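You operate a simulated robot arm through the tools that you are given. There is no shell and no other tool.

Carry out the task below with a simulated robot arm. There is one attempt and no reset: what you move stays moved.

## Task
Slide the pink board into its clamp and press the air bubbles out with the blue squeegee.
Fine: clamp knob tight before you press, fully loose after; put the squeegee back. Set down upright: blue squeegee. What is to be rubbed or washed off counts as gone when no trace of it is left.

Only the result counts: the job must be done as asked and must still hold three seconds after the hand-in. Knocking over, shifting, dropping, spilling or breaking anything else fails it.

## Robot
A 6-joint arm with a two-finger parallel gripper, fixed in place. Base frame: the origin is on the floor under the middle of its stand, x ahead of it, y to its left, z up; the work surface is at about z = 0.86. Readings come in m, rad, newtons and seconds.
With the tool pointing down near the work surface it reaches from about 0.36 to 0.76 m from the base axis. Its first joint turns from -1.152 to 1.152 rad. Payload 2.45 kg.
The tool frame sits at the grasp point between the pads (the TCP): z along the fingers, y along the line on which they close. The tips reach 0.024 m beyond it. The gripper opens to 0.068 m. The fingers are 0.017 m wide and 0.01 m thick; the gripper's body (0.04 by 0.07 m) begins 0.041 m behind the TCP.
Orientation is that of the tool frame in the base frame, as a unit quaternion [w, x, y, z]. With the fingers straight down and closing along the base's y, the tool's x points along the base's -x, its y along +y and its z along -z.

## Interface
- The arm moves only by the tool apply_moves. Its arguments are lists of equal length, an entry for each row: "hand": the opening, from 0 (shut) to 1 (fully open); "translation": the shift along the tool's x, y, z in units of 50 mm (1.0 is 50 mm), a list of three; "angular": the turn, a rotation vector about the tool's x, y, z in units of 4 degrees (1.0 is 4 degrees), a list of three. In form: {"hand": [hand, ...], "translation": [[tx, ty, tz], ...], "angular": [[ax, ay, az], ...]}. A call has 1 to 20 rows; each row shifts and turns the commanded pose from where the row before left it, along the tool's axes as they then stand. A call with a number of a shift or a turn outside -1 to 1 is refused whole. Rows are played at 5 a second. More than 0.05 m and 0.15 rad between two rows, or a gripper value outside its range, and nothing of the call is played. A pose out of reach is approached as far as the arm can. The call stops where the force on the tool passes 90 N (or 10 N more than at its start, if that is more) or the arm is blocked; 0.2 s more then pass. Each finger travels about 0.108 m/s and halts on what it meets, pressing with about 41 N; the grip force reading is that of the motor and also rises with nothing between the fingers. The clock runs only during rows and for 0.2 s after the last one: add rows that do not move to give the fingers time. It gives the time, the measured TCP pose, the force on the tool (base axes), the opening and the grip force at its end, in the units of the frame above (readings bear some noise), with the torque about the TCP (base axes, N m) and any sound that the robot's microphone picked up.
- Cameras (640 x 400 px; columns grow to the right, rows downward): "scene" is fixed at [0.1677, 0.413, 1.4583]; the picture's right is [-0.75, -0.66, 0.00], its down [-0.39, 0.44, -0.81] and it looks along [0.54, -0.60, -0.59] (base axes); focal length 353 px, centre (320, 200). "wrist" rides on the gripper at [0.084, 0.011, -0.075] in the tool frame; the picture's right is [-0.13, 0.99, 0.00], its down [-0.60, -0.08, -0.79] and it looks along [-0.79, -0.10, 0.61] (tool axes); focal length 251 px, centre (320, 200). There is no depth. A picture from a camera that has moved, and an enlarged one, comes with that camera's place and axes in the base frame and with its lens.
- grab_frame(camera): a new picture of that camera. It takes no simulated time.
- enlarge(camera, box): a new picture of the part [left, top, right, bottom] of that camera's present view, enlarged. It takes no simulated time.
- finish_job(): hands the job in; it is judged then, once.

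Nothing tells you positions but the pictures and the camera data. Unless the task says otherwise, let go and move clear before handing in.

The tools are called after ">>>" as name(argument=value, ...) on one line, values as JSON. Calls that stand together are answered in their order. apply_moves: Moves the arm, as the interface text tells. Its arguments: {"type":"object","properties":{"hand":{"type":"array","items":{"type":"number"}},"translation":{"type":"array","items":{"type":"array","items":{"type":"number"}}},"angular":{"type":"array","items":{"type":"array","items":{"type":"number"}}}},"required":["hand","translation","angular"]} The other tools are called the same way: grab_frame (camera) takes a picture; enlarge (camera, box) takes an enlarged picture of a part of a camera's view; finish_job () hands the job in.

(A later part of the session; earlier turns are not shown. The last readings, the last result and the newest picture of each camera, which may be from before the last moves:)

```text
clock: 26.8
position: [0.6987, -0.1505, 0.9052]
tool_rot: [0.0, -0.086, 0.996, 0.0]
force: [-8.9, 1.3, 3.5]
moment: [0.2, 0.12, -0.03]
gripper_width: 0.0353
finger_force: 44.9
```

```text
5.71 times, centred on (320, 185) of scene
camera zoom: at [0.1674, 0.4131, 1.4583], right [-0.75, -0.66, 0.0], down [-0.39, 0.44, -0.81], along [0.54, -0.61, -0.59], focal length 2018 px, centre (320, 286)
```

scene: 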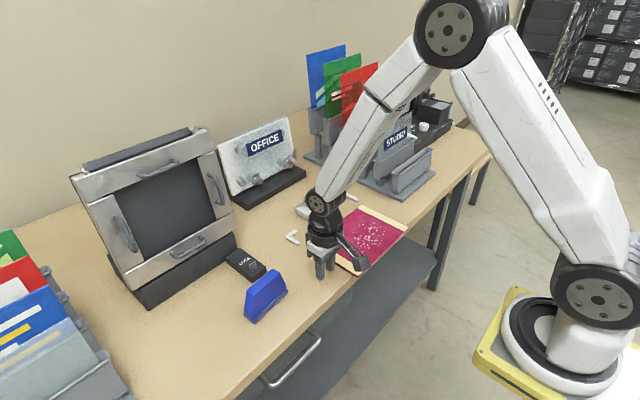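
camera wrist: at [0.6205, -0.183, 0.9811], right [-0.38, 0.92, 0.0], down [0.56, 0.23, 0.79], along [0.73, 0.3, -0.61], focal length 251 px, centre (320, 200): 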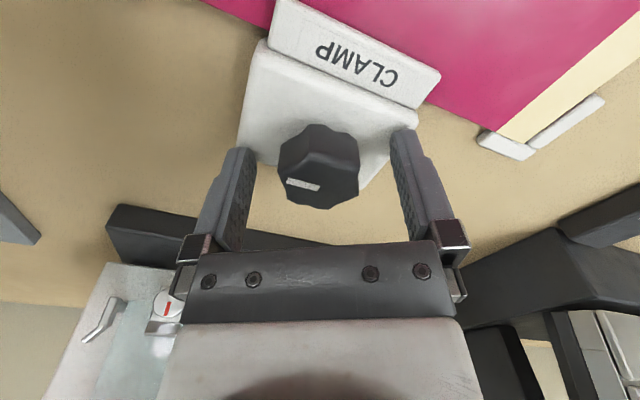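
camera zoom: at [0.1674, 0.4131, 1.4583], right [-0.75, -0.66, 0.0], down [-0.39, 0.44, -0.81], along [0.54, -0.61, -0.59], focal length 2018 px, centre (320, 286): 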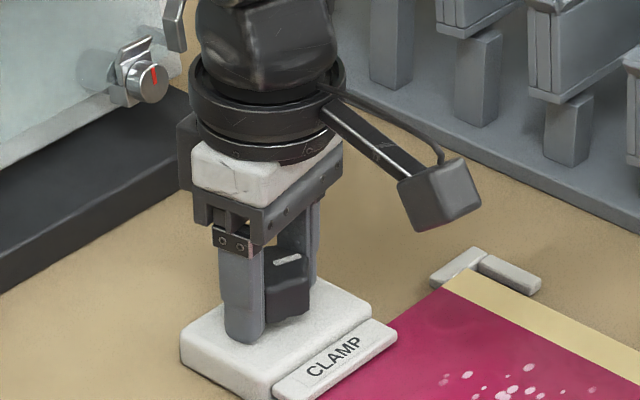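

The knob turns with the gripper with little torque. I'll continue clockwise in chunks, watching the moment about z for the end stop.

>>> apply_moves(hand=[0, 0, 0, 0, 0, 0], translation=[[0.008, 0, 0], [0, 0, 0], [0, 0, 0], [0, 0, 0], [0, 0, 0], [0, 0, 0]], angular=[[0, 0, 1], [0, 0, 1], [0, 0, 1], [0, 0, 1], [0, 0, 1], [0, 0, 0]])

>>> apply_moves(hand=[0, 0, 0, 0, 0, 0], translation=[[0, 0, 0], [0, 0, 0], [0, 0, 0], [0, 0, 0], [0, 0, 0], [0, 0, 0]], angular=[[0, 0, 1], [0, 0, 1], [0, 0, 1], [0, 0, 1], [0, 0, 1], [0, 0, 0]])

>>> enlarge(camera="wrist", box=[200, 80, 460, 240])

>>> enlarge(camera="scene", box=[270, 150, 370, 220])

```text
clock: 28.2
position: [0.6994, -0.1496, 0.9071]
tool_rot: [0.001, 0.087, 0.996, 0.0]
force: [-1.4, -9.4, -2.5]
moment: [-0.07, -0.21, -0.02]
gripper_width: 0.035
finger_force: 44.9
```

```text
clock: 29.6
position: [0.6998, -0.1508, 0.9073]
tool_rot: [0.0, 0.26, 0.965, 0.0]
force: [-5.4, -12.6, 0.1]
moment: [-0.56, -0.27, 0.03]
gripper_width: 0.035
finger_force: 45.2
```

```text
2.46 times, centred on (330, 160) of wrist
camera zoom: at [0.6314, -0.0994, 0.9812], right [0.61, 0.79, 0.0], down [0.48, -0.37, 0.79], along [0.63, -0.48, -0.61], focal length 619 px, centre (295, 298)
```

zoom: 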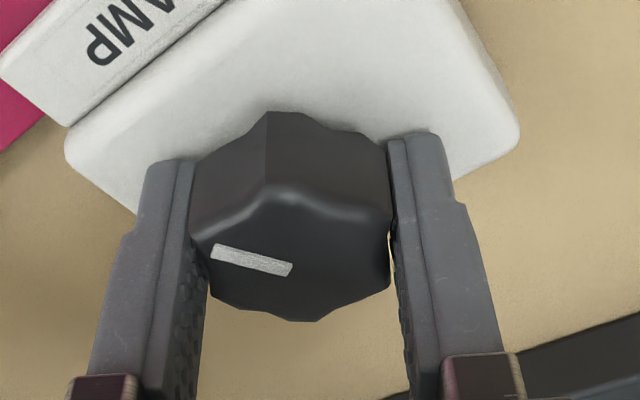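

```text
5.71 times, centred on (320, 185) of scene
camera zoom: at [0.1676, 0.4127, 1.4584], right [-0.75, -0.66, 0.0], down [-0.39, 0.44, -0.81], along [0.54, -0.6, -0.59], focal length 2018 px, centre (320, 286)
```

zoom: 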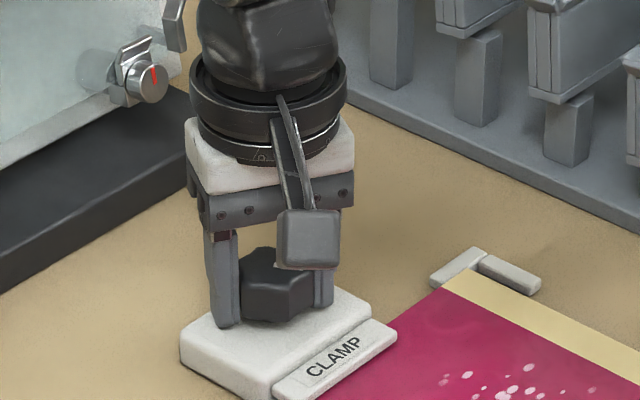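

60° turned so far without resistance, and the marker still moves with the gripper. Continuing clockwise.

>>> apply_moves(hand=[0, 0, 0, 0, 0], translation=[[0, -0.008, 0], [0, 0, 0], [0, 0, 0], [0, 0, 0], [0, 0, 0]], angular=[[0, 0, 1], [0, 0, 1], [0, 0, 1], [0, 0, 1], [0, 0, 0]])

>>> apply_moves(hand=[0, 0, 0, 0, 0], translation=[[0, 0, 0], [0, 0, 0], [0, 0, 0], [0, 0, 0], [0, 0, 0]], angular=[[0, 0, 1], [0, 0, 1], [0, 0, 1], [0, 0, 1], [0, 0, 0]])

>>> enlarge(camera="wrist", box=[200, 80, 460, 240])

```text
clock: 30.8
position: [0.6987, -0.1498, 0.9055]
tool_rot: [0.0, 0.391, 0.92, 0.0]
force: [-4.2, -16.9, 2.2]
moment: [0.0, 0.42, -0.01]
gripper_width: 0.0351
finger_force: 44.8
```

```text
clock: 32.0
position: [0.6985, -0.1501, 0.9066]
tool_rot: [0.001, 0.516, 0.857, 0.0]
force: [-9.5, -14.1, 9.3]
moment: [0.07, 0.44, 0.38]
gripper_width: 0.0351
finger_force: 45.1
```

```text
2.46 times, centred on (330, 160) of wrist
camera zoom: at [0.6685, -0.0717, 0.9812], right [0.94, 0.35, 0.0], down [0.21, -0.57, 0.79], along [0.28, -0.74, -0.61], focal length 619 px, centre (295, 298)
```

zoom: 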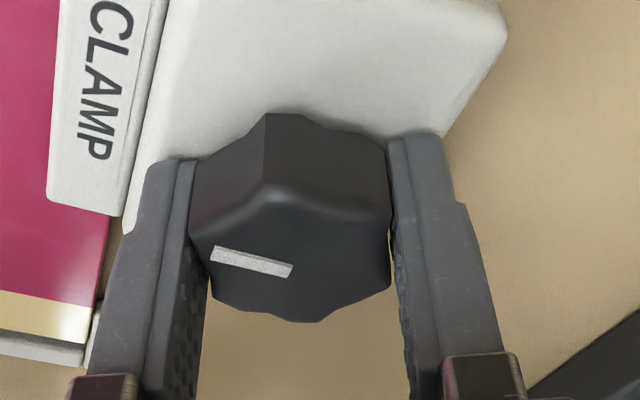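

Now at +62° tool angle (92° of knob turn) a resisting moment of 0.38 N·m appeared. I'll try a few more degrees to see whether this is the tight stop.

>>> apply_moves(hand=[0, 0], translation=[[0, 0, 0], [0, 0, 0]], angular=[[0, 0, 0.5], [0, 0, 0]])

>>> apply_moves(hand=[0, 0], translation=[[0, 0, 0], [0, 0, 0]], angular=[[0, 0, 0.5], [0, 0, 0]])

>>> enlarge(camera="wrist", box=[200, 80, 460, 240])

>>> enlarge(camera="scene", box=[270, 150, 370, 220])

```text
clock: 32.6
position: [0.6979, -0.1506, 0.9064]
tool_rot: [-0.001, 0.53, 0.848, -0.001]
force: [-14.2, -13.7, 11.1]
moment: [-0.24, 0.35, 0.6]
gripper_width: 0.0352
finger_force: 44.8
```

```text
clock: 33.2
position: [0.6986, -0.1516, 0.9061]
tool_rot: [0.0, 0.545, 0.839, -0.002]
force: [-14.4, -13.7, 8.6]
moment: [-0.41, 0.12, 0.77]
gripper_width: 0.035
finger_force: 44.7
```

```text
2.46 times, centred on (330, 160) of wrist
camera zoom: at [0.6741, -0.07, 0.981], right [0.96, 0.29, 0.0], down [0.17, -0.58, 0.79], along [0.23, -0.76, -0.61], focal length 619 px, centre (295, 298)
```

zoom: 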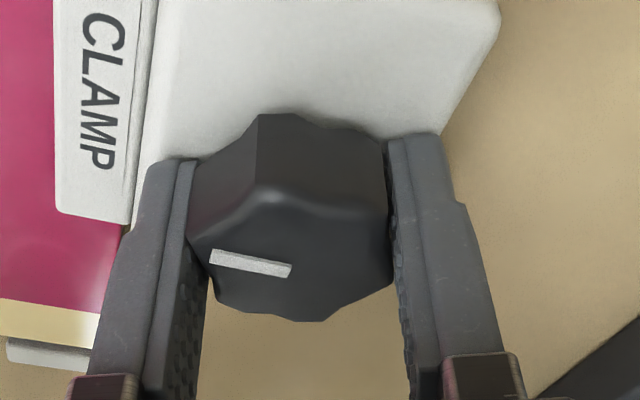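

```text
5.71 times, centred on (320, 185) of scene
camera zoom: at [0.1671, 0.4127, 1.4585], right [-0.75, -0.66, 0.0], down [-0.39, 0.44, -0.81], along [0.54, -0.6, -0.59], focal length 2018 px, centre (320, 286)
```

zoom: 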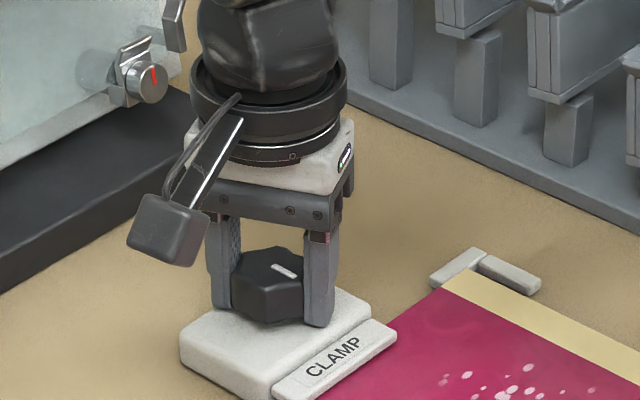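

The moment keeps rising (0.77 N·m) and the knob has begun to lag the fingers, with the pointer now toward −x. That looks like a 90° tight stop. I'll give one more small turn to confirm, then ease off.

>>> apply_moves(hand=[0, 0], translation=[[0, 0, 0], [0, 0, 0]], angular=[[0, 0, 0.6], [0, 0, 0]])

>>> enlarge(camera="wrist", box=[200, 80, 460, 240])

```text
clock: 33.8
position: [0.6983, -0.1501, 0.9063]
tool_rot: [0.0, 0.562, 0.827, -0.001]
force: [-11.3, -11.8, 2.5]
moment: [-0.45, 0.04, 0.61]
gripper_width: 0.0354
finger_force: 44.7
```

```text
2.46 times, centred on (330, 160) of wrist
camera zoom: at [0.6774, -0.0687, 0.981], right [0.97, 0.24, 0.0], down [0.15, -0.59, 0.79], along [0.19, -0.77, -0.61], focal length 619 px, centre (295, 298)
```

zoom: 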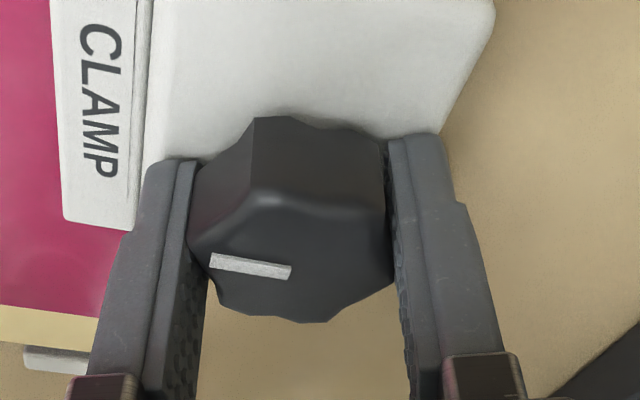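

The fingers now slip on the knob while it stays put, which confirms the tight stop after about 90°, with the pointer at −x. I'll open, lift clear and inspect the clamp.

>>> apply_moves(hand=[0.3, 0.7, 1, 1, 1, 1, 1, 1], translation=[[0, 0, 0], [0, 0, 0], [0, 0, 0], [0, 0, -0.6], [0, 0, -1], [0, 0, -1], [0, 0, -1], [0, 0, 0]], angular=[[0, 0, 0], [0, 0, 0], [0, 0, 0], [0, 0, 0], [0, 0, 0], [0, 0, 0], [0, 0, 0], [0, 0, 0]])

>>> enlarge(camera="scene", box=[290, 180, 340, 225])

>>> grab_frame(camera="wrist")

```text
clock: 35.6
position: [0.6969, -0.1493, 1.0839]
tool_rot: [-0.001, 0.562, 0.827, 0.0]
force: [-0.1, -0.7, 0.3]
moment: [-0.02, 0.0, 0.0]
gripper_width: 0.0681
finger_force: 0.1
```

```text
8.89 times, centred on (315, 202) of scene
camera zoom: at [0.1677, 0.413, 1.4583], right [-0.75, -0.66, 0.0], down [-0.39, 0.44, -0.81], along [0.54, -0.6, -0.59], focal length 3138 px, centre (364, 178)
```

zoom: 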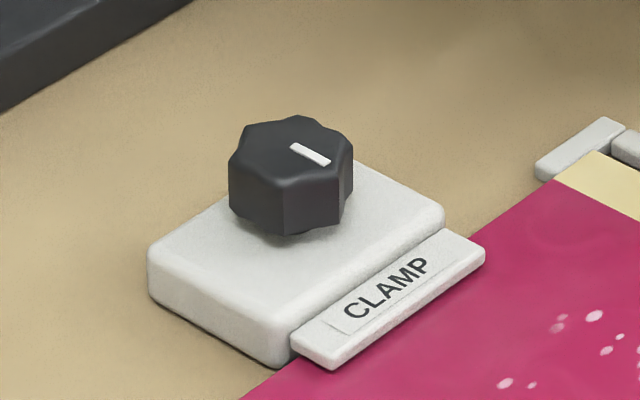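

```text
taken
camera wrist: at [0.6769, -0.0685, 1.1594], right [0.97, 0.24, 0.0], down [0.15, -0.59, 0.79], along [0.19, -0.77, -0.61], focal length 251 px, centre (320, 200)
```

wrist: 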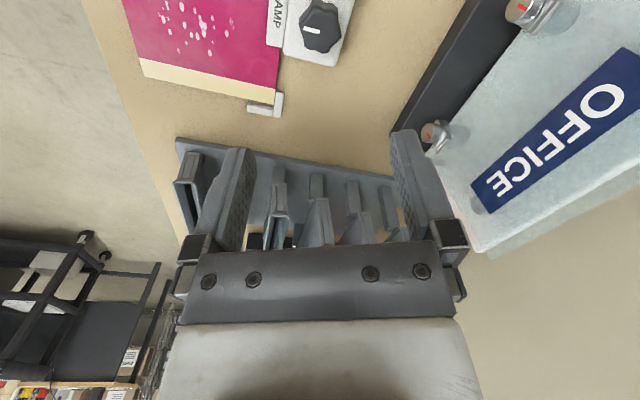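

The clamp is tight: the jaw is down on the board and the pointer is at −x. Next I'll fetch the squeegee, turning the gripper to close along x and moving above it at about (0.558, 0.142).

>>> apply_moves(hand=[1, 1, 1, 1, 1, 1, 1, 1, 1, 1, 1, 1, 1, 1, 1, 1, 1], translation=[[0, 0, 0], [0, 0, 0], [0, 0, 0], [0, 0, 0], [0, 0, 0], [0.053, -0.941, 0], [0.053, -0.941, 0], [0.053, -0.941, 0], [0.9714, 0.0543, 0], [0.9714, 0.0543, 0], [0.9714, 0.0543, 0], [0.9714, 0.0543, 0], [0.9714, 0.0543, 0], [0.9714, 0.0543, 0], [0, 0, 0.863], [0, 0, 0.863], [0, 0, 0]], angular=[[0, 0, 1], [0, 0, 1], [0, 0, 1], [0, 0, 1], [0, 0, 0.6], [0, 0, 0], [0, 0, 0], [0, 0, 0], [0, 0, 0], [0, 0, 0], [0, 0, 0], [0, 0, 0], [0, 0, 0], [0, 0, 0], [0, 0, 0], [0, 0, 0], [0, 0, 0]])

>>> grab_frame(camera="wrist")

>>> enlarge(camera="scene", box=[200, 220, 340, 330])

```text
clock: 39.2
position: [0.5564, 0.1419, 0.9973]
tool_rot: [0.0, 0.687, 0.726, 0.0]
force: [-0.4, -0.2, -0.8]
moment: [-0.01, 0.01, -0.03]
gripper_width: 0.0681
finger_force: 0.2
```

```text
taken
camera wrist: at [0.5633, 0.2257, 1.0721], right [1.0, -0.07, 0.0], down [-0.04, -0.61, 0.79], along [-0.06, -0.79, -0.61], focal length 251 px, centre (320, 200)
```

wrist: 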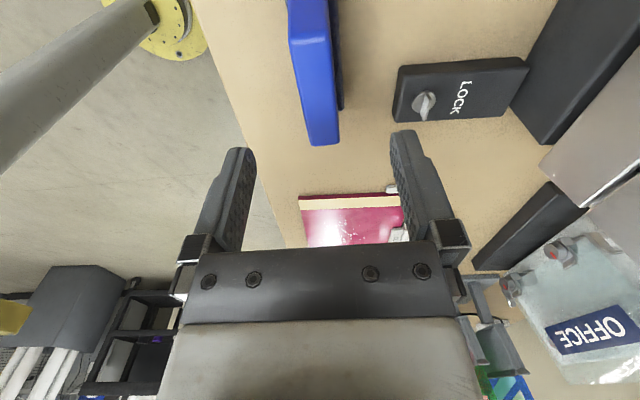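

```text
3.64 times, centred on (270, 275) of scene
camera zoom: at [0.1677, 0.413, 1.4583], right [-0.75, -0.66, 0.0], down [-0.39, 0.44, -0.81], along [0.54, -0.6, -0.59], focal length 1284 px, centre (502, -73)
```

zoom: 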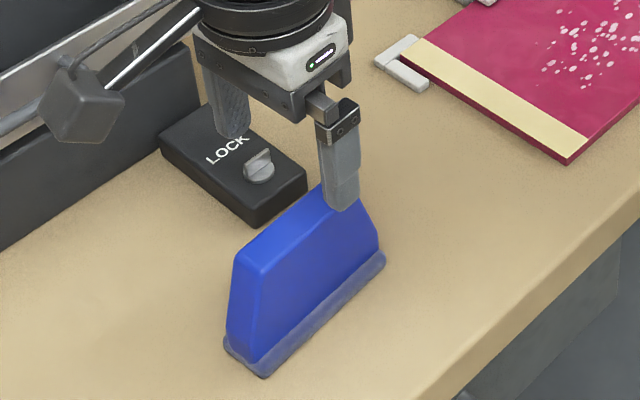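

>>> enlarge(camera="wrist", box=[240, 0, 400, 160])

```text
2.50 times, centred on (320, 80) of wrist
camera zoom: at [0.5633, 0.2257, 1.0721], right [1.0, -0.07, 0.0], down [-0.04, -0.61, 0.79], along [-0.06, -0.79, -0.61], focal length 629 px, centre (320, 500)
```

zoom: 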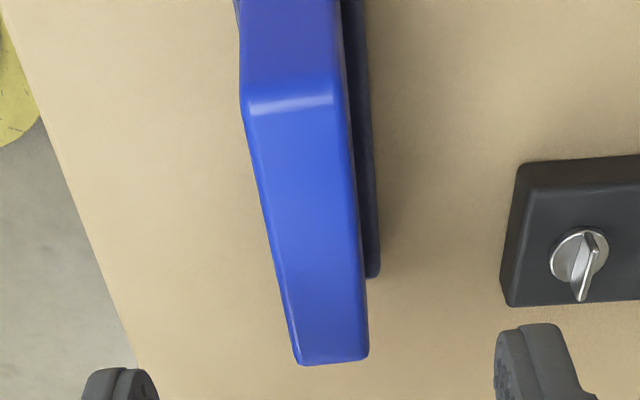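

The squeegee's handle is about 20 mm thick, centred near (0.5555, 0.140) and yawed about 4.5°. I'll match that yaw, descend around it and check before closing.

>>> apply_moves(hand=[1, 1, 1, 1, 1], translation=[[0, -0.03, 0], [0, 0, 0.7], [0, 0, 0.7], [0, 0, 0.5], [0, 0, 0]], angular=[[0, 0, -0.325], [0, 0, 0], [0, 0, 0], [0, 0, 0], [0, 0, 0]])

>>> grab_frame(camera="wrist")

>>> enlarge(camera="scene", box=[200, 220, 340, 330])

```text
clock: 40.4
position: [0.5569, 0.1418, 0.9058]
tool_rot: [0.0, 0.678, 0.735, -0.001]
force: [0.0, -0.7, 0.0]
moment: [-0.01, -0.03, -0.02]
gripper_width: 0.0679
finger_force: 0.0
```

```text
taken
camera wrist: at [0.5612, 0.2274, 0.9803], right [1.0, -0.05, 0.0], down [-0.03, -0.61, 0.79], along [-0.04, -0.79, -0.61], focal length 251 px, centre (320, 200)
```

wrist: 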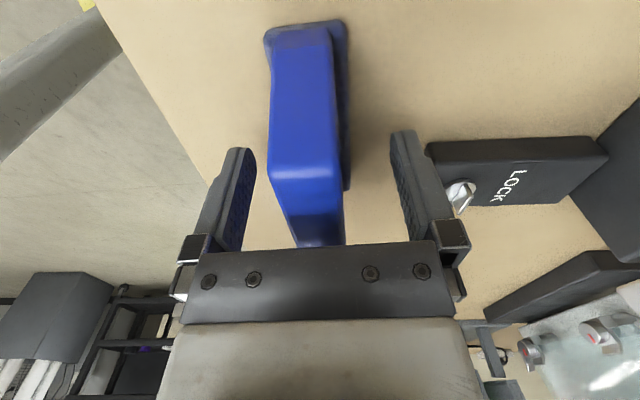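

```text
3.64 times, centred on (270, 275) of scene
camera zoom: at [0.1677, 0.413, 1.4583], right [-0.75, -0.66, 0.0], down [-0.39, 0.44, -0.81], along [0.54, -0.6, -0.59], focal length 1284 px, centre (502, -73)
```

zoom: 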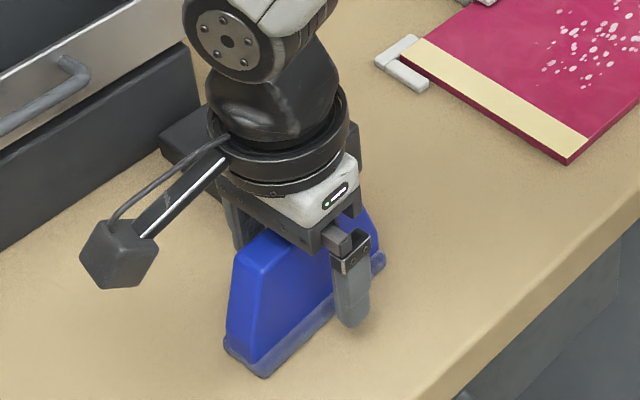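

The handle is centred between the pads. I'll close on it gently and check the grip.

>>> apply_moves(hand=[0.7, 0.45, 0.2, 0, 0, 0], translation=[[0, 0, 0], [0, 0, 0], [0, 0, 0], [0, 0, 0], [0, 0, 0], [0, 0, 0]], angular=[[0, 0, 0], [0, 0, 0], [0, 0, 0], [0, 0, 0], [0, 0, 0], [0, 0, 0]])

>>> grab_frame(camera="wrist")

>>> enlarge(camera="scene", box=[200, 220, 340, 330])

```text
clock: 41.8
position: [0.5577, 0.1434, 0.9059]
tool_rot: [0.0, 0.679, 0.734, 0.0]
force: [-0.5, -0.9, 0.9]
moment: [-0.01, -0.02, 0.0]
gripper_width: 0.0217
finger_force: 37.8
```

```text
taken
camera wrist: at [0.5611, 0.2273, 0.9805], right [1.0, -0.05, 0.0], down [-0.03, -0.61, 0.79], along [-0.04, -0.79, -0.61], focal length 251 px, centre (320, 200)
```

wrist: 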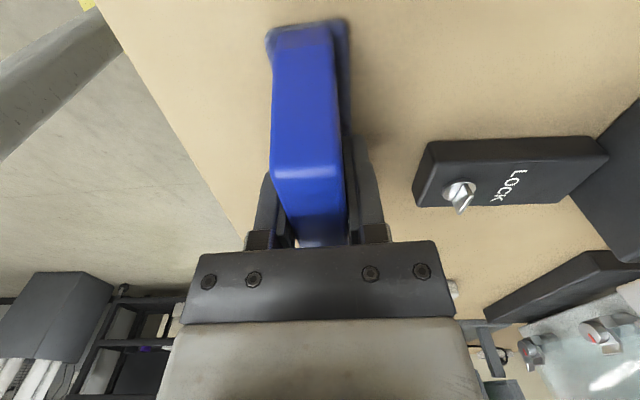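

```text
3.64 times, centred on (270, 275) of scene
camera zoom: at [0.1677, 0.413, 1.4583], right [-0.75, -0.66, 0.0], down [-0.39, 0.44, -0.81], along [0.54, -0.6, -0.59], focal length 1284 px, centre (502, -73)
```

zoom: 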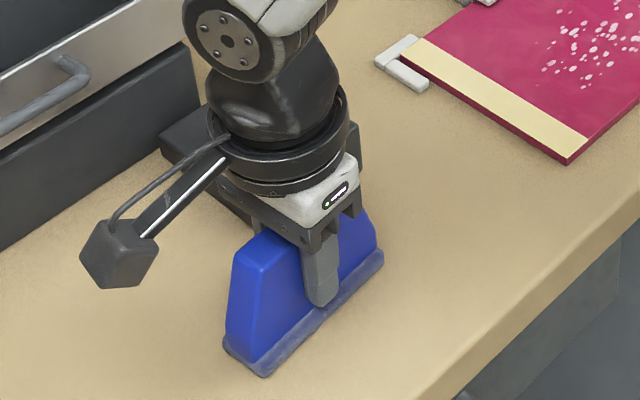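

The squeegee is held securely at 21.7 mm (put-back pose: TCP ≈ (0.5565, 0.142, 0.905), tool angle 85.5°). I'll lift it, square it to the y axis and carry it above the start of the first stroke on the board.

>>> apply_moves(hand=[0, 0, 0, 0, 0, 0, 0, 0, 0, 0, 0, 0], translation=[[0, 0, -0.4], [0, 0, -0.8], [0, 0, -0.4], [0, 0, 0], [0, 0, 0], [-0.93, -0.085, 0], [-0.93, -0.085, 0], [-0.93, -0.085, 0], [-0.93, -0.085, 0], [-0.93, -0.085, 0], [-0.93, -0.085, 0], [-0.96, -0.08, 0]], angular=[[0, 0, 0], [0, 0, 0], [0, 0, 0], [0, 0, 1], [0, 0, 0.125], [0, 0, 0], [0, 0, 0], [0, 0, 0], [0, 0, 0], [0, 0, 0], [0, 0, 0], [0, 0, 0]])

>>> grab_frame(camera="wrist")

>>> enlarge(camera="scene", box=[270, 150, 430, 270])

```text
clock: 44.4
position: [0.5256, -0.1861, 0.9856]
tool_rot: [0.0, 0.707, 0.707, 0.001]
force: [0.4, 0.3, -2.6]
moment: [0.05, 0.04, 0.0]
gripper_width: 0.0216
finger_force: 38.7
```

```text
taken
camera wrist: at [0.5357, -0.1021, 1.0602], right [0.99, -0.13, 0.0], down [-0.08, -0.6, 0.79], along [-0.1, -0.79, -0.61], focal length 251 px, centre (320, 200)
```

wrist: 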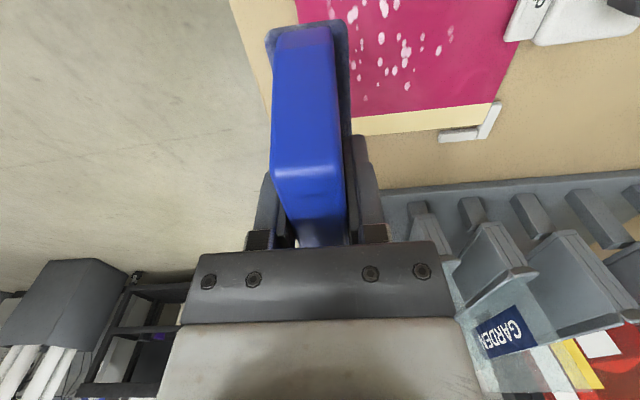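

```text
3.33 times, centred on (350, 210) of scene
camera zoom: at [0.1677, 0.413, 1.4583], right [-0.75, -0.66, 0.0], down [-0.39, 0.44, -0.81], along [0.54, -0.6, -0.59], focal length 1177 px, centre (220, 167)
```

zoom: 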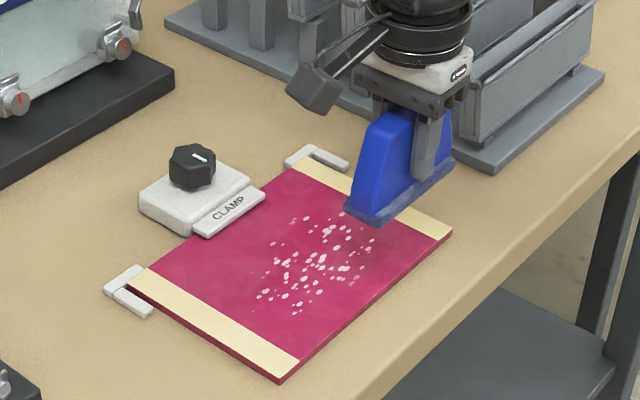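

The squeegee hangs at about (0.527, −0.185), over the near-right part of the board. I'll lower it towards the surface (expected contact at TCP z ≈ 0.911) in small steps.

>>> apply_moves(hand=[0, 0, 0], translation=[[0, 0, 0.7], [0, 0, 0.68], [0, 0, 0]], angular=[[0, 0, 0], [0, 0, 0], [0, 0, 0]])

>>> apply_moves(hand=[0, 0], translation=[[0, 0, 0.05], [0, 0, 0]], angular=[[0, 0, 0], [0, 0, 0]])

>>> apply_moves(hand=[0, 0], translation=[[0, 0, 0.04], [0, 0, 0]], angular=[[0, 0, 0], [0, 0, 0]])

```text
clock: 45.2
position: [0.5257, -0.1858, 0.9153]
tool_rot: [0.0, 0.707, 0.708, -0.001]
force: [0.2, -0.4, -1.1]
moment: [0.0, -0.02, 0.03]
gripper_width: 0.0218
finger_force: 38.8
```

```text
clock: 45.8
position: [0.5256, -0.185, 0.9137]
tool_rot: [0.0, 0.707, 0.707, 0.0]
force: [-0.8, 0.8, 2.4]
moment: [0.04, 0.07, -0.04]
gripper_width: 0.0219
finger_force: 39.0
```

```text
clock: 46.4
position: [0.5255, -0.1853, 0.9139]
tool_rot: [0.001, 0.706, 0.708, 0.0]
force: [-9.8, 1.4, 28.2]
moment: [0.06, 0.32, 0.04]
gripper_width: 0.022
finger_force: 38.8
```

The blade is pressing with about 28 N. I'll begin the first stroke forward (+x), half way, then look.

>>> apply_moves(hand=[0, 0, 0, 0, 0, 0, 0, 0, 0, 0], translation=[[0, 0.1, 0], [0, 0.1, 0], [0, 0.1, 0], [0, 0.1, 0], [0, 0.1, 0], [0, 0.1, 0], [0, 0.1, 0], [0, 0.1, 0], [0, 0.1, 0], [0, 0, 0]], angular=[[0, 0, 0], [0, 0, 0], [0, 0, 0], [0, 0, 0], [0, 0, 0], [0, 0, 0], [0, 0, 0], [0, 0, 0], [0, 0, 0], [0, 0, 0]])

>>> grab_frame(camera="wrist")

>>> enlarge(camera="scene", box=[290, 180, 410, 270])

```text
clock: 48.6
position: [0.5715, -0.1851, 0.9129]
tool_rot: [0.0, 0.707, 0.707, 0.0]
force: [-3.3, -0.1, 8.5]
moment: [-0.38, 0.08, -0.13]
gripper_width: 0.0218
finger_force: 39.1
```

```text
taken
camera wrist: at [0.5828, -0.1015, 0.9869], right [0.99, -0.13, 0.0], down [-0.08, -0.6, 0.79], along [-0.1, -0.79, -0.61], focal length 251 px, centre (320, 200)
```

wrist: 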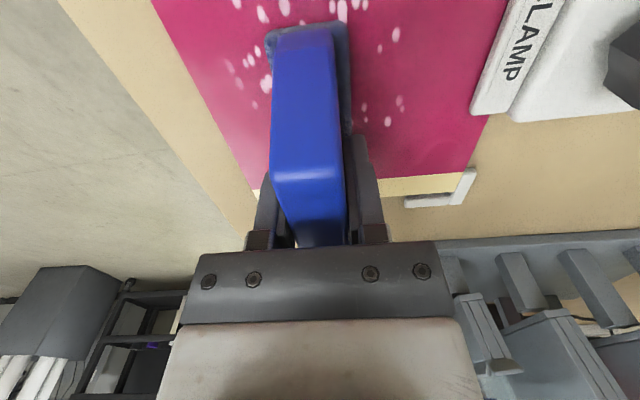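

```text
4.44 times, centred on (350, 225) of scene
camera zoom: at [0.1674, 0.4131, 1.4583], right [-0.75, -0.66, 0.0], down [-0.39, 0.44, -0.81], along [0.54, -0.61, -0.59], focal length 1569 px, centre (187, 89)
```

zoom: 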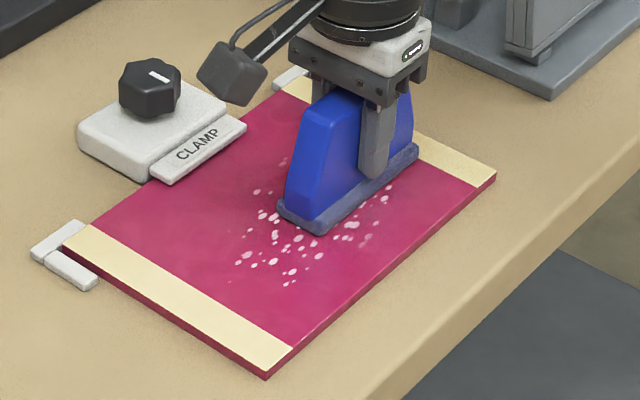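

>>> enlarge(camera="wrist", box=[160, 0, 500, 200])

>>> enlarge(camera="scene", box=[330, 205, 380, 245])

```text
1.88 times, centred on (330, 100) of wrist
camera zoom: at [0.5828, -0.1015, 0.9869], right [0.99, -0.13, 0.0], down [-0.08, -0.6, 0.79], along [-0.1, -0.79, -0.61], focal length 473 px, centre (301, 388)
```

zoom: 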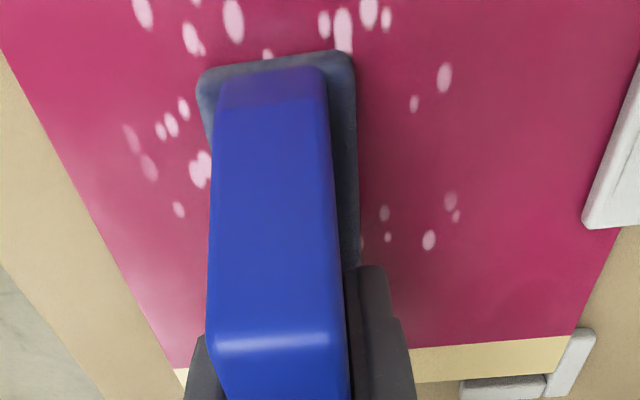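

```text
10.00 times, centred on (355, 225) of scene
camera zoom: at [0.1674, 0.4131, 1.4583], right [-0.75, -0.66, 0.0], down [-0.39, 0.44, -0.81], along [0.54, -0.61, -0.59], focal length 3531 px, centre (-30, -50)
```

zoom: 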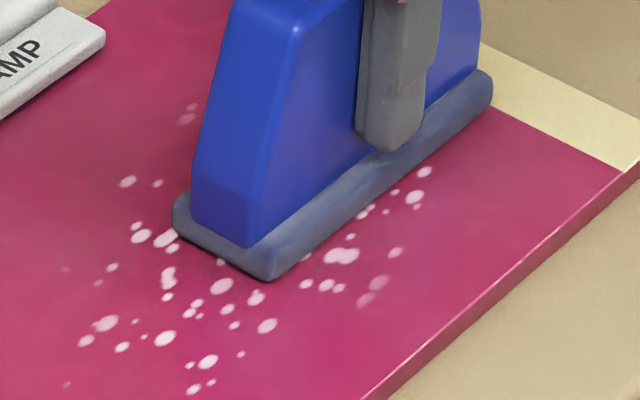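

The force has fallen to about 8 N and the bubbles behind the blade remain, so the pressure was too light. I'll press harder here and move a short way to see the effect.

>>> apply_moves(hand=[0, 0], translation=[[0, 0, 0.02], [0, 0, 0]], angular=[[0, 0, 0], [0, 0, 0]])

>>> apply_moves(hand=[0, 0, 0, 0], translation=[[0, 0.06, 0], [0, 0.06, 0], [0, 0.06, 0], [0, 0.06, 0]], angular=[[0, 0, 0], [0, 0, 0], [0, 0, 0], [0, 0, 0]])

>>> enlarge(camera="wrist", box=[160, 0, 500, 200])

>>> enlarge(camera="scene", box=[330, 205, 380, 245])

```text
clock: 49.2
position: [0.5725, -0.1847, 0.912]
tool_rot: [0.0, 0.707, 0.707, 0.001]
force: [-7.1, -0.1, 22.3]
moment: [-0.01, 0.34, -0.03]
gripper_width: 0.0218
finger_force: 38.3
```

```text
clock: 50.2
position: [0.5838, -0.185, 0.9117]
tool_rot: [0.002, 0.707, 0.707, 0.0]
force: [-8.7, -0.4, 27.3]
moment: [0.04, 0.37, 0.03]
gripper_width: 0.0219
finger_force: 38.3
```

```text
1.88 times, centred on (330, 100) of wrist
camera zoom: at [0.595, -0.1018, 0.9862], right [0.99, -0.13, 0.0], down [-0.08, -0.6, 0.79], along [-0.1, -0.79, -0.61], focal length 473 px, centre (301, 388)
```

zoom: 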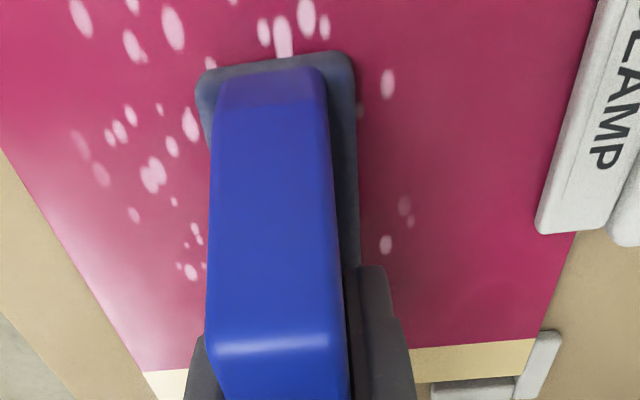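

```text
10.00 times, centred on (355, 225) of scene
camera zoom: at [0.1669, 0.4132, 1.4584], right [-0.75, -0.66, 0.0], down [-0.39, 0.44, -0.81], along [0.54, -0.61, -0.59], focal length 3531 px, centre (-30, -50)
```

zoom: 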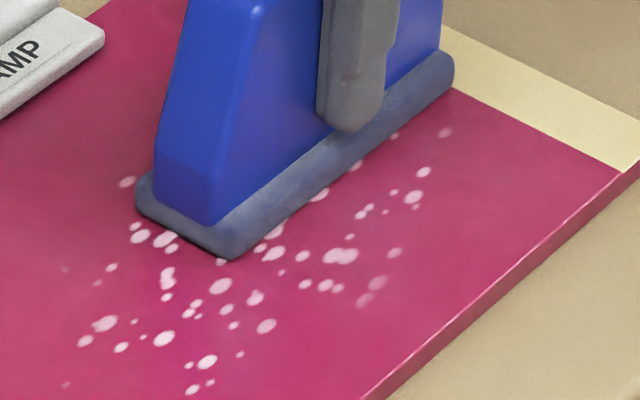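

>>> enlarge(camera="scene", box=[270, 180, 410, 273])

```text
4.30 times, centred on (340, 226) of scene
camera zoom: at [0.1669, 0.4132, 1.4584], right [-0.75, -0.66, 0.0], down [-0.39, 0.44, -0.81], along [0.54, -0.61, -0.59], focal length 1519 px, centre (234, 86)
```

zoom: 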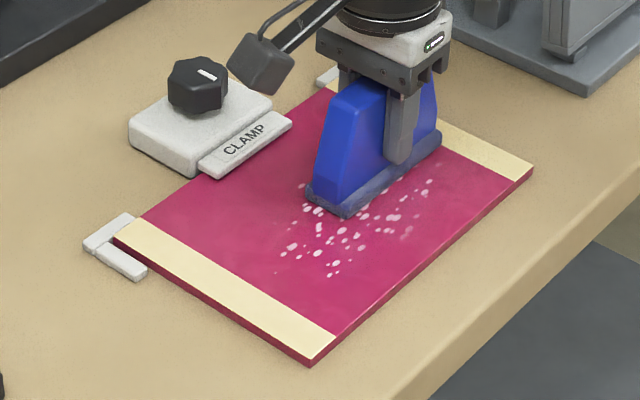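

Bubbles still show behind the blade even at 27 N. I'll press somewhat harder, finish this stroke to just short of the jaw, then lift and compare.

>>> apply_moves(hand=[0, 0, 0, 0, 0], translation=[[0, 0, 0.02], [0, 0.1, 0], [0, 0.1, 0], [0, 0.1, 0], [0, 0.1, 0]], angular=[[0, 0, 0], [0, 0, 0], [0, 0, 0], [0, 0, 0], [0, 0, 0]])

>>> apply_moves(hand=[0, 0, 0, 0, 0], translation=[[0, 0.1, 0], [0, 0.1, 0], [0, 0.1, 0], [0, 0.1, 0], [0, 0, 0]], angular=[[0, 0, 0], [0, 0, 0], [0, 0, 0], [0, 0, 0], [0, 0, 0]])

>>> enlarge(camera="scene", box=[330, 205, 380, 245])

>>> grab_frame(camera="wrist")

```text
clock: 51.4
position: [0.6026, -0.1848, 0.9091]
tool_rot: [0.001, 0.707, 0.707, -0.001]
force: [-8.2, 0.3, 20.6]
moment: [-0.12, 0.22, -0.02]
gripper_width: 0.0216
finger_force: 38.3
```

```text
clock: 52.6
position: [0.6243, -0.1849, 0.9087]
tool_rot: [0.0, 0.707, 0.707, 0.0]
force: [-6.3, -1.1, 17.5]
moment: [-0.12, 0.2, -0.01]
gripper_width: 0.0217
finger_force: 38.9
```

```text
10.00 times, centred on (355, 225) of scene
camera zoom: at [0.1672, 0.4131, 1.4584], right [-0.75, -0.66, 0.0], down [-0.39, 0.44, -0.81], along [0.54, -0.61, -0.59], focal length 3531 px, centre (-30, -50)
```

zoom: 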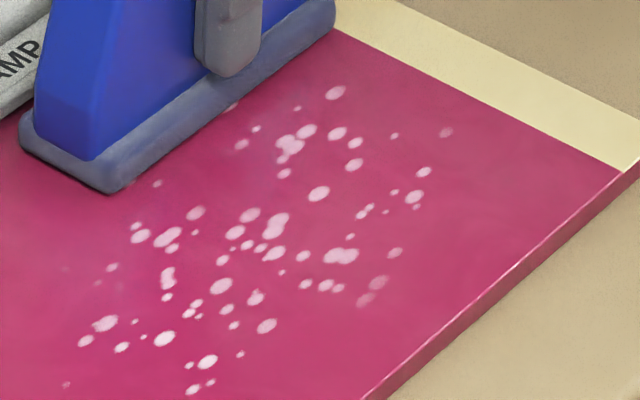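

```text
taken
camera wrist: at [0.6349, -0.1013, 0.9843], right [0.99, -0.13, 0.0], down [-0.08, -0.6, 0.79], along [-0.1, -0.79, -0.61], focal length 251 px, centre (320, 200)
```

wrist: 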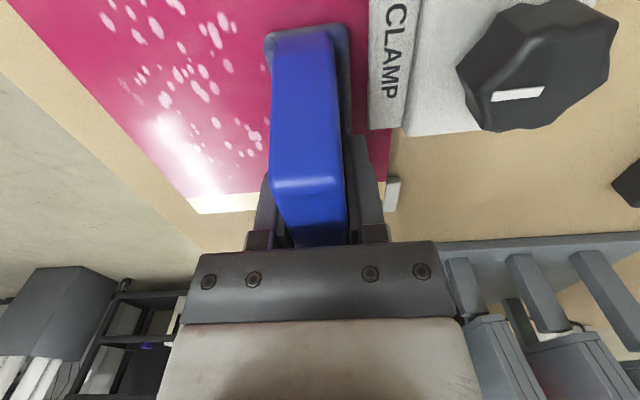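

The passed bubbles look pinker than the untouched ones, so rubbing fades them gradually and several firm passes are needed. I'll try a firmer backward stroke and check that the clamped board doesn't move.

>>> enlarge(camera="scene", box=[284, 222, 316, 242])

>>> apply_moves(hand=[0, 0, 0], translation=[[0, -0.04, 0.02], [0, -0.1, 0], [0, -0.1, 0]], angular=[[0, 0, 0], [0, 0, 0], [0, 0, 0]])

>>> enlarge(camera="scene", box=[284, 222, 316, 242])

```text
16.00 times, centred on (300, 232) of scene
camera zoom: at [0.1672, 0.4131, 1.4584], right [-0.75, -0.66, 0.0], down [-0.39, 0.44, -0.81], along [0.54, -0.61, -0.59], focal length 5649 px, centre (640, -312)
```

zoom: 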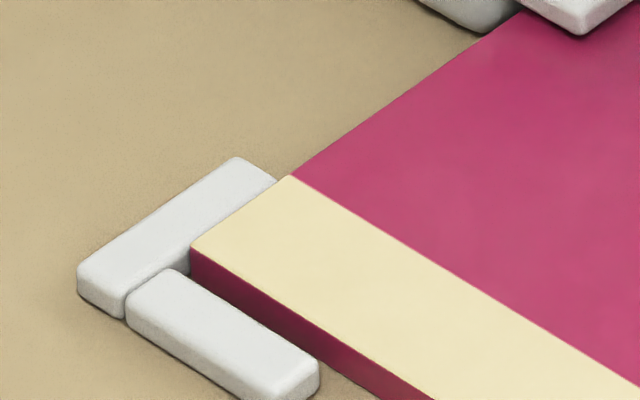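

```text
clock: 53.4
position: [0.6119, -0.1843, 0.9101]
tool_rot: [0.001, 0.707, 0.707, 0.002]
force: [6.4, 1.1, 15.0]
moment: [0.27, -0.12, -0.07]
gripper_width: 0.0219
finger_force: 38.6
```

```text
16.00 times, centred on (300, 232) of scene
camera zoom: at [0.1675, 0.4131, 1.4583], right [-0.75, -0.66, 0.0], down [-0.39, 0.44, -0.81], along [0.54, -0.61, -0.59], focal length 5649 px, centre (640, -312)
```

zoom: 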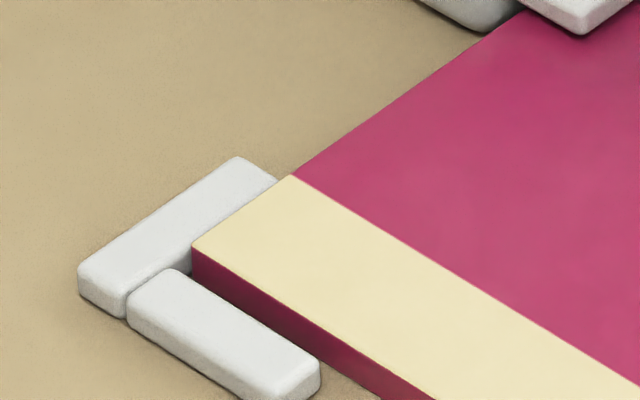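

The board stayed put, so I can scrub both ways. I'll do a full back-and-forth pass over this half and check the fading.

>>> apply_moves(hand=[0, 0, 0, 0, 0, 0, 0, 0, 0, 0], translation=[[0, -0.2, 0.01], [0, -0.2, 0], [0, -0.2, 0], [0, -0.2, 0], [0, -0.2, 0], [0, -0.2, 0], [0, -0.2, 0], [0, -0.2, 0], [0, -0.06, 0], [0, 0, 0]], angular=[[0, 0, 0], [0, 0, 0], [0, 0, 0], [0, 0, 0], [0, 0, 0], [0, 0, 0], [0, 0, 0], [0, 0, 0], [0, 0, 0], [0, 0, 0]])

>>> apply_moves(hand=[0, 0, 0, 0, 0, 0, 0, 0, 0, 0, 0], translation=[[0, 0.2, 0.01], [0, 0.2, 0], [0, 0.2, 0], [0, 0.2, 0], [0, 0.2, 0], [0, 0.2, 0], [0, 0.2, 0], [0, 0.2, 0], [0, 0.2, 0], [0, 0.1, 0], [0, 0, 0]], angular=[[0, 0, 0], [0, 0, 0], [0, 0, 0], [0, 0, 0], [0, 0, 0], [0, 0, 0], [0, 0, 0], [0, 0, 0], [0, 0, 0], [0, 0, 0], [0, 0, 0]])

>>> enlarge(camera="scene", box=[330, 205, 380, 245])

>>> grab_frame(camera="wrist")

```text
clock: 55.6
position: [0.5284, -0.1863, 0.9092]
tool_rot: [0.001, 0.708, 0.707, 0.0]
force: [7.1, -0.2, 17.3]
moment: [0.1, -0.13, -0.04]
gripper_width: 0.0218
finger_force: 38.7
```

```text
clock: 58.0
position: [0.6243, -0.186, 0.9083]
tool_rot: [0.001, 0.707, 0.707, 0.0]
force: [-9.3, -1.3, 28.2]
moment: [0.1, 0.43, 0.08]
gripper_width: 0.0218
finger_force: 38.3
```

```text
10.00 times, centred on (355, 225) of scene
camera zoom: at [0.1669, 0.4132, 1.4584], right [-0.75, -0.66, 0.0], down [-0.39, 0.44, -0.81], along [0.54, -0.61, -0.59], focal length 3531 px, centre (-30, -50)
```

zoom: 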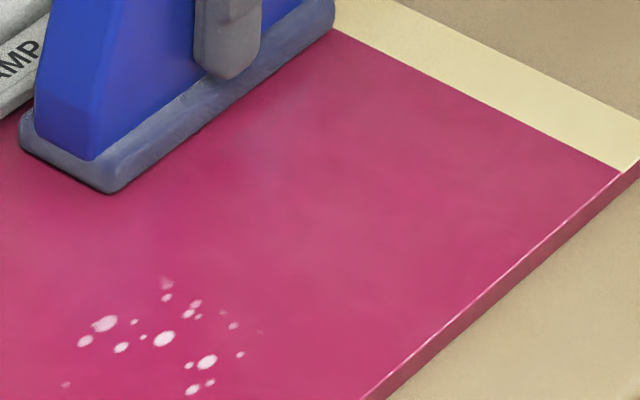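

```text
taken
camera wrist: at [0.6349, -0.1014, 0.9833], right [0.99, -0.13, 0.0], down [-0.08, -0.6, 0.79], along [-0.1, -0.79, -0.61], focal length 251 px, centre (320, 200)
```

wrist: 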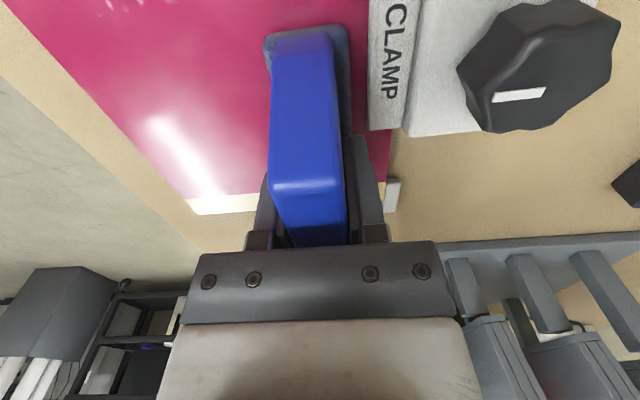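

That worked: three passes cleared this half entirely. I'll lift slightly, shift 8 cm to +y, and press again for the other half.

>>> apply_moves(hand=[0, 0, 0, 0, 0], translation=[[0, 0, -0.15], [0.8, 0, 0], [0.7, 0, 0], [0, 0, 0.1], [0, 0, 0.03]], angular=[[0, 0, 0], [0, 0, 0], [0, 0, 0], [0, 0, 0], [0, 0, 0]])

>>> grab_frame(camera="wrist")

>>> enlarge(camera="scene", box=[290, 180, 410, 270])

```text
clock: 59.2
position: [0.624, -0.1089, 0.9098]
tool_rot: [0.0, 0.707, 0.707, 0.0]
force: [0.1, -0.5, -0.7]
moment: [0.01, 0.01, 0.02]
gripper_width: 0.0219
finger_force: 38.7
```

```text
taken
camera wrist: at [0.6342, -0.0256, 0.9841], right [0.99, -0.13, 0.0], down [-0.08, -0.6, 0.79], along [-0.1, -0.79, -0.61], focal length 251 px, centre (320, 200)
```

wrist: 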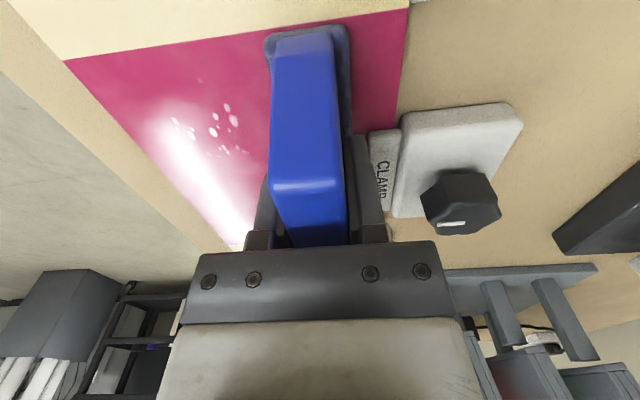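

```text
4.44 times, centred on (350, 225) of scene
camera zoom: at [0.1677, 0.413, 1.4583], right [-0.75, -0.66, 0.0], down [-0.39, 0.44, -0.81], along [0.54, -0.6, -0.59], focal length 1569 px, centre (187, 89)
```

zoom: 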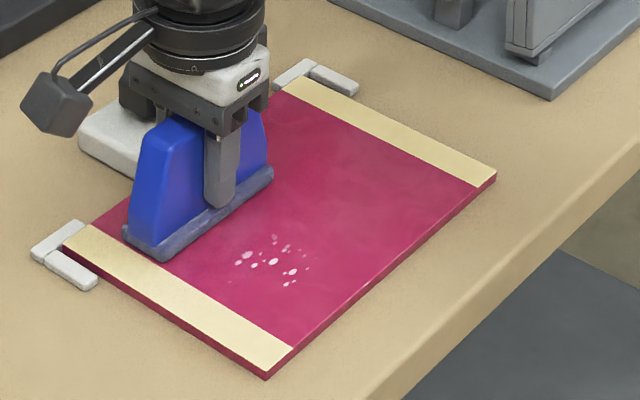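

Remaining bubbles lie within the blade's width now. I'll press down and scrub back and forth four times.

>>> apply_moves(hand=[0, 0], translation=[[0, 0, 0.03], [0, 0, 0]], angular=[[0, 0, 0], [0, 0, 0]])

>>> apply_moves(hand=[0, 0, 0, 0, 0, 0, 0, 0, 0, 0, 0], translation=[[0, -0.2, 0], [0, -0.2, 0], [0, -0.2, 0], [0, -0.2, 0], [0, -0.2, 0], [0, -0.2, 0], [0, -0.2, 0], [0, -0.2, 0], [0, -0.2, 0], [0, -0.1, 0], [0, 0, 0]], angular=[[0, 0, 0], [0, 0, 0], [0, 0, 0], [0, 0, 0], [0, 0, 0], [0, 0, 0], [0, 0, 0], [0, 0, 0], [0, 0, 0], [0, 0, 0], [0, 0, 0]])

>>> apply_moves(hand=[0, 0, 0, 0, 0, 0, 0, 0, 0, 0, 0], translation=[[0, 0.2, 0.005], [0, 0.2, 0], [0, 0.2, 0], [0, 0.2, 0], [0, 0.2, 0], [0, 0.2, 0], [0, 0.2, 0], [0, 0.2, 0], [0, 0.2, 0], [0, 0.1, 0], [0, 0, 0]], angular=[[0, 0, 0], [0, 0, 0], [0, 0, 0], [0, 0, 0], [0, 0, 0], [0, 0, 0], [0, 0, 0], [0, 0, 0], [0, 0, 0], [0, 0, 0], [0, 0, 0]])

>>> enlarge(camera="scene", box=[290, 180, 410, 270])

```text
clock: 59.8
position: [0.6252, -0.1097, 0.9075]
tool_rot: [0.0, 0.707, 0.708, 0.0]
force: [-1.9, 1.0, 6.2]
moment: [-0.29, 0.1, -0.06]
gripper_width: 0.0216
finger_force: 38.0
```

```text
clock: 62.2
position: [0.5317, -0.1105, 0.9077]
tool_rot: [0.004, 0.707, 0.707, 0.002]
force: [8.7, -0.2, 26.8]
moment: [0.11, 0.06, -0.03]
gripper_width: 0.0218
finger_force: 38.7
```

```text
clock: 64.6
position: [0.625, -0.1106, 0.9064]
tool_rot: [0.0, 0.707, 0.707, 0.0]
force: [0.8, 0.1, -1.5]
moment: [-0.03, 0.04, 0.01]
gripper_width: 0.0216
finger_force: 38.4
```

```text
4.44 times, centred on (350, 225) of scene
camera zoom: at [0.1677, 0.413, 1.4583], right [-0.75, -0.66, 0.0], down [-0.39, 0.44, -0.81], along [0.54, -0.6, -0.59], focal length 1569 px, centre (187, 89)
```

zoom: 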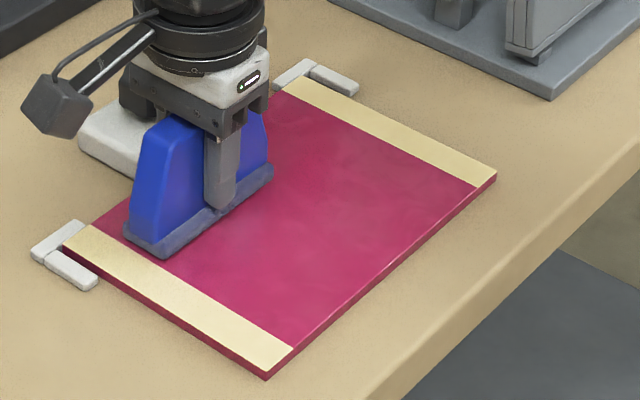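

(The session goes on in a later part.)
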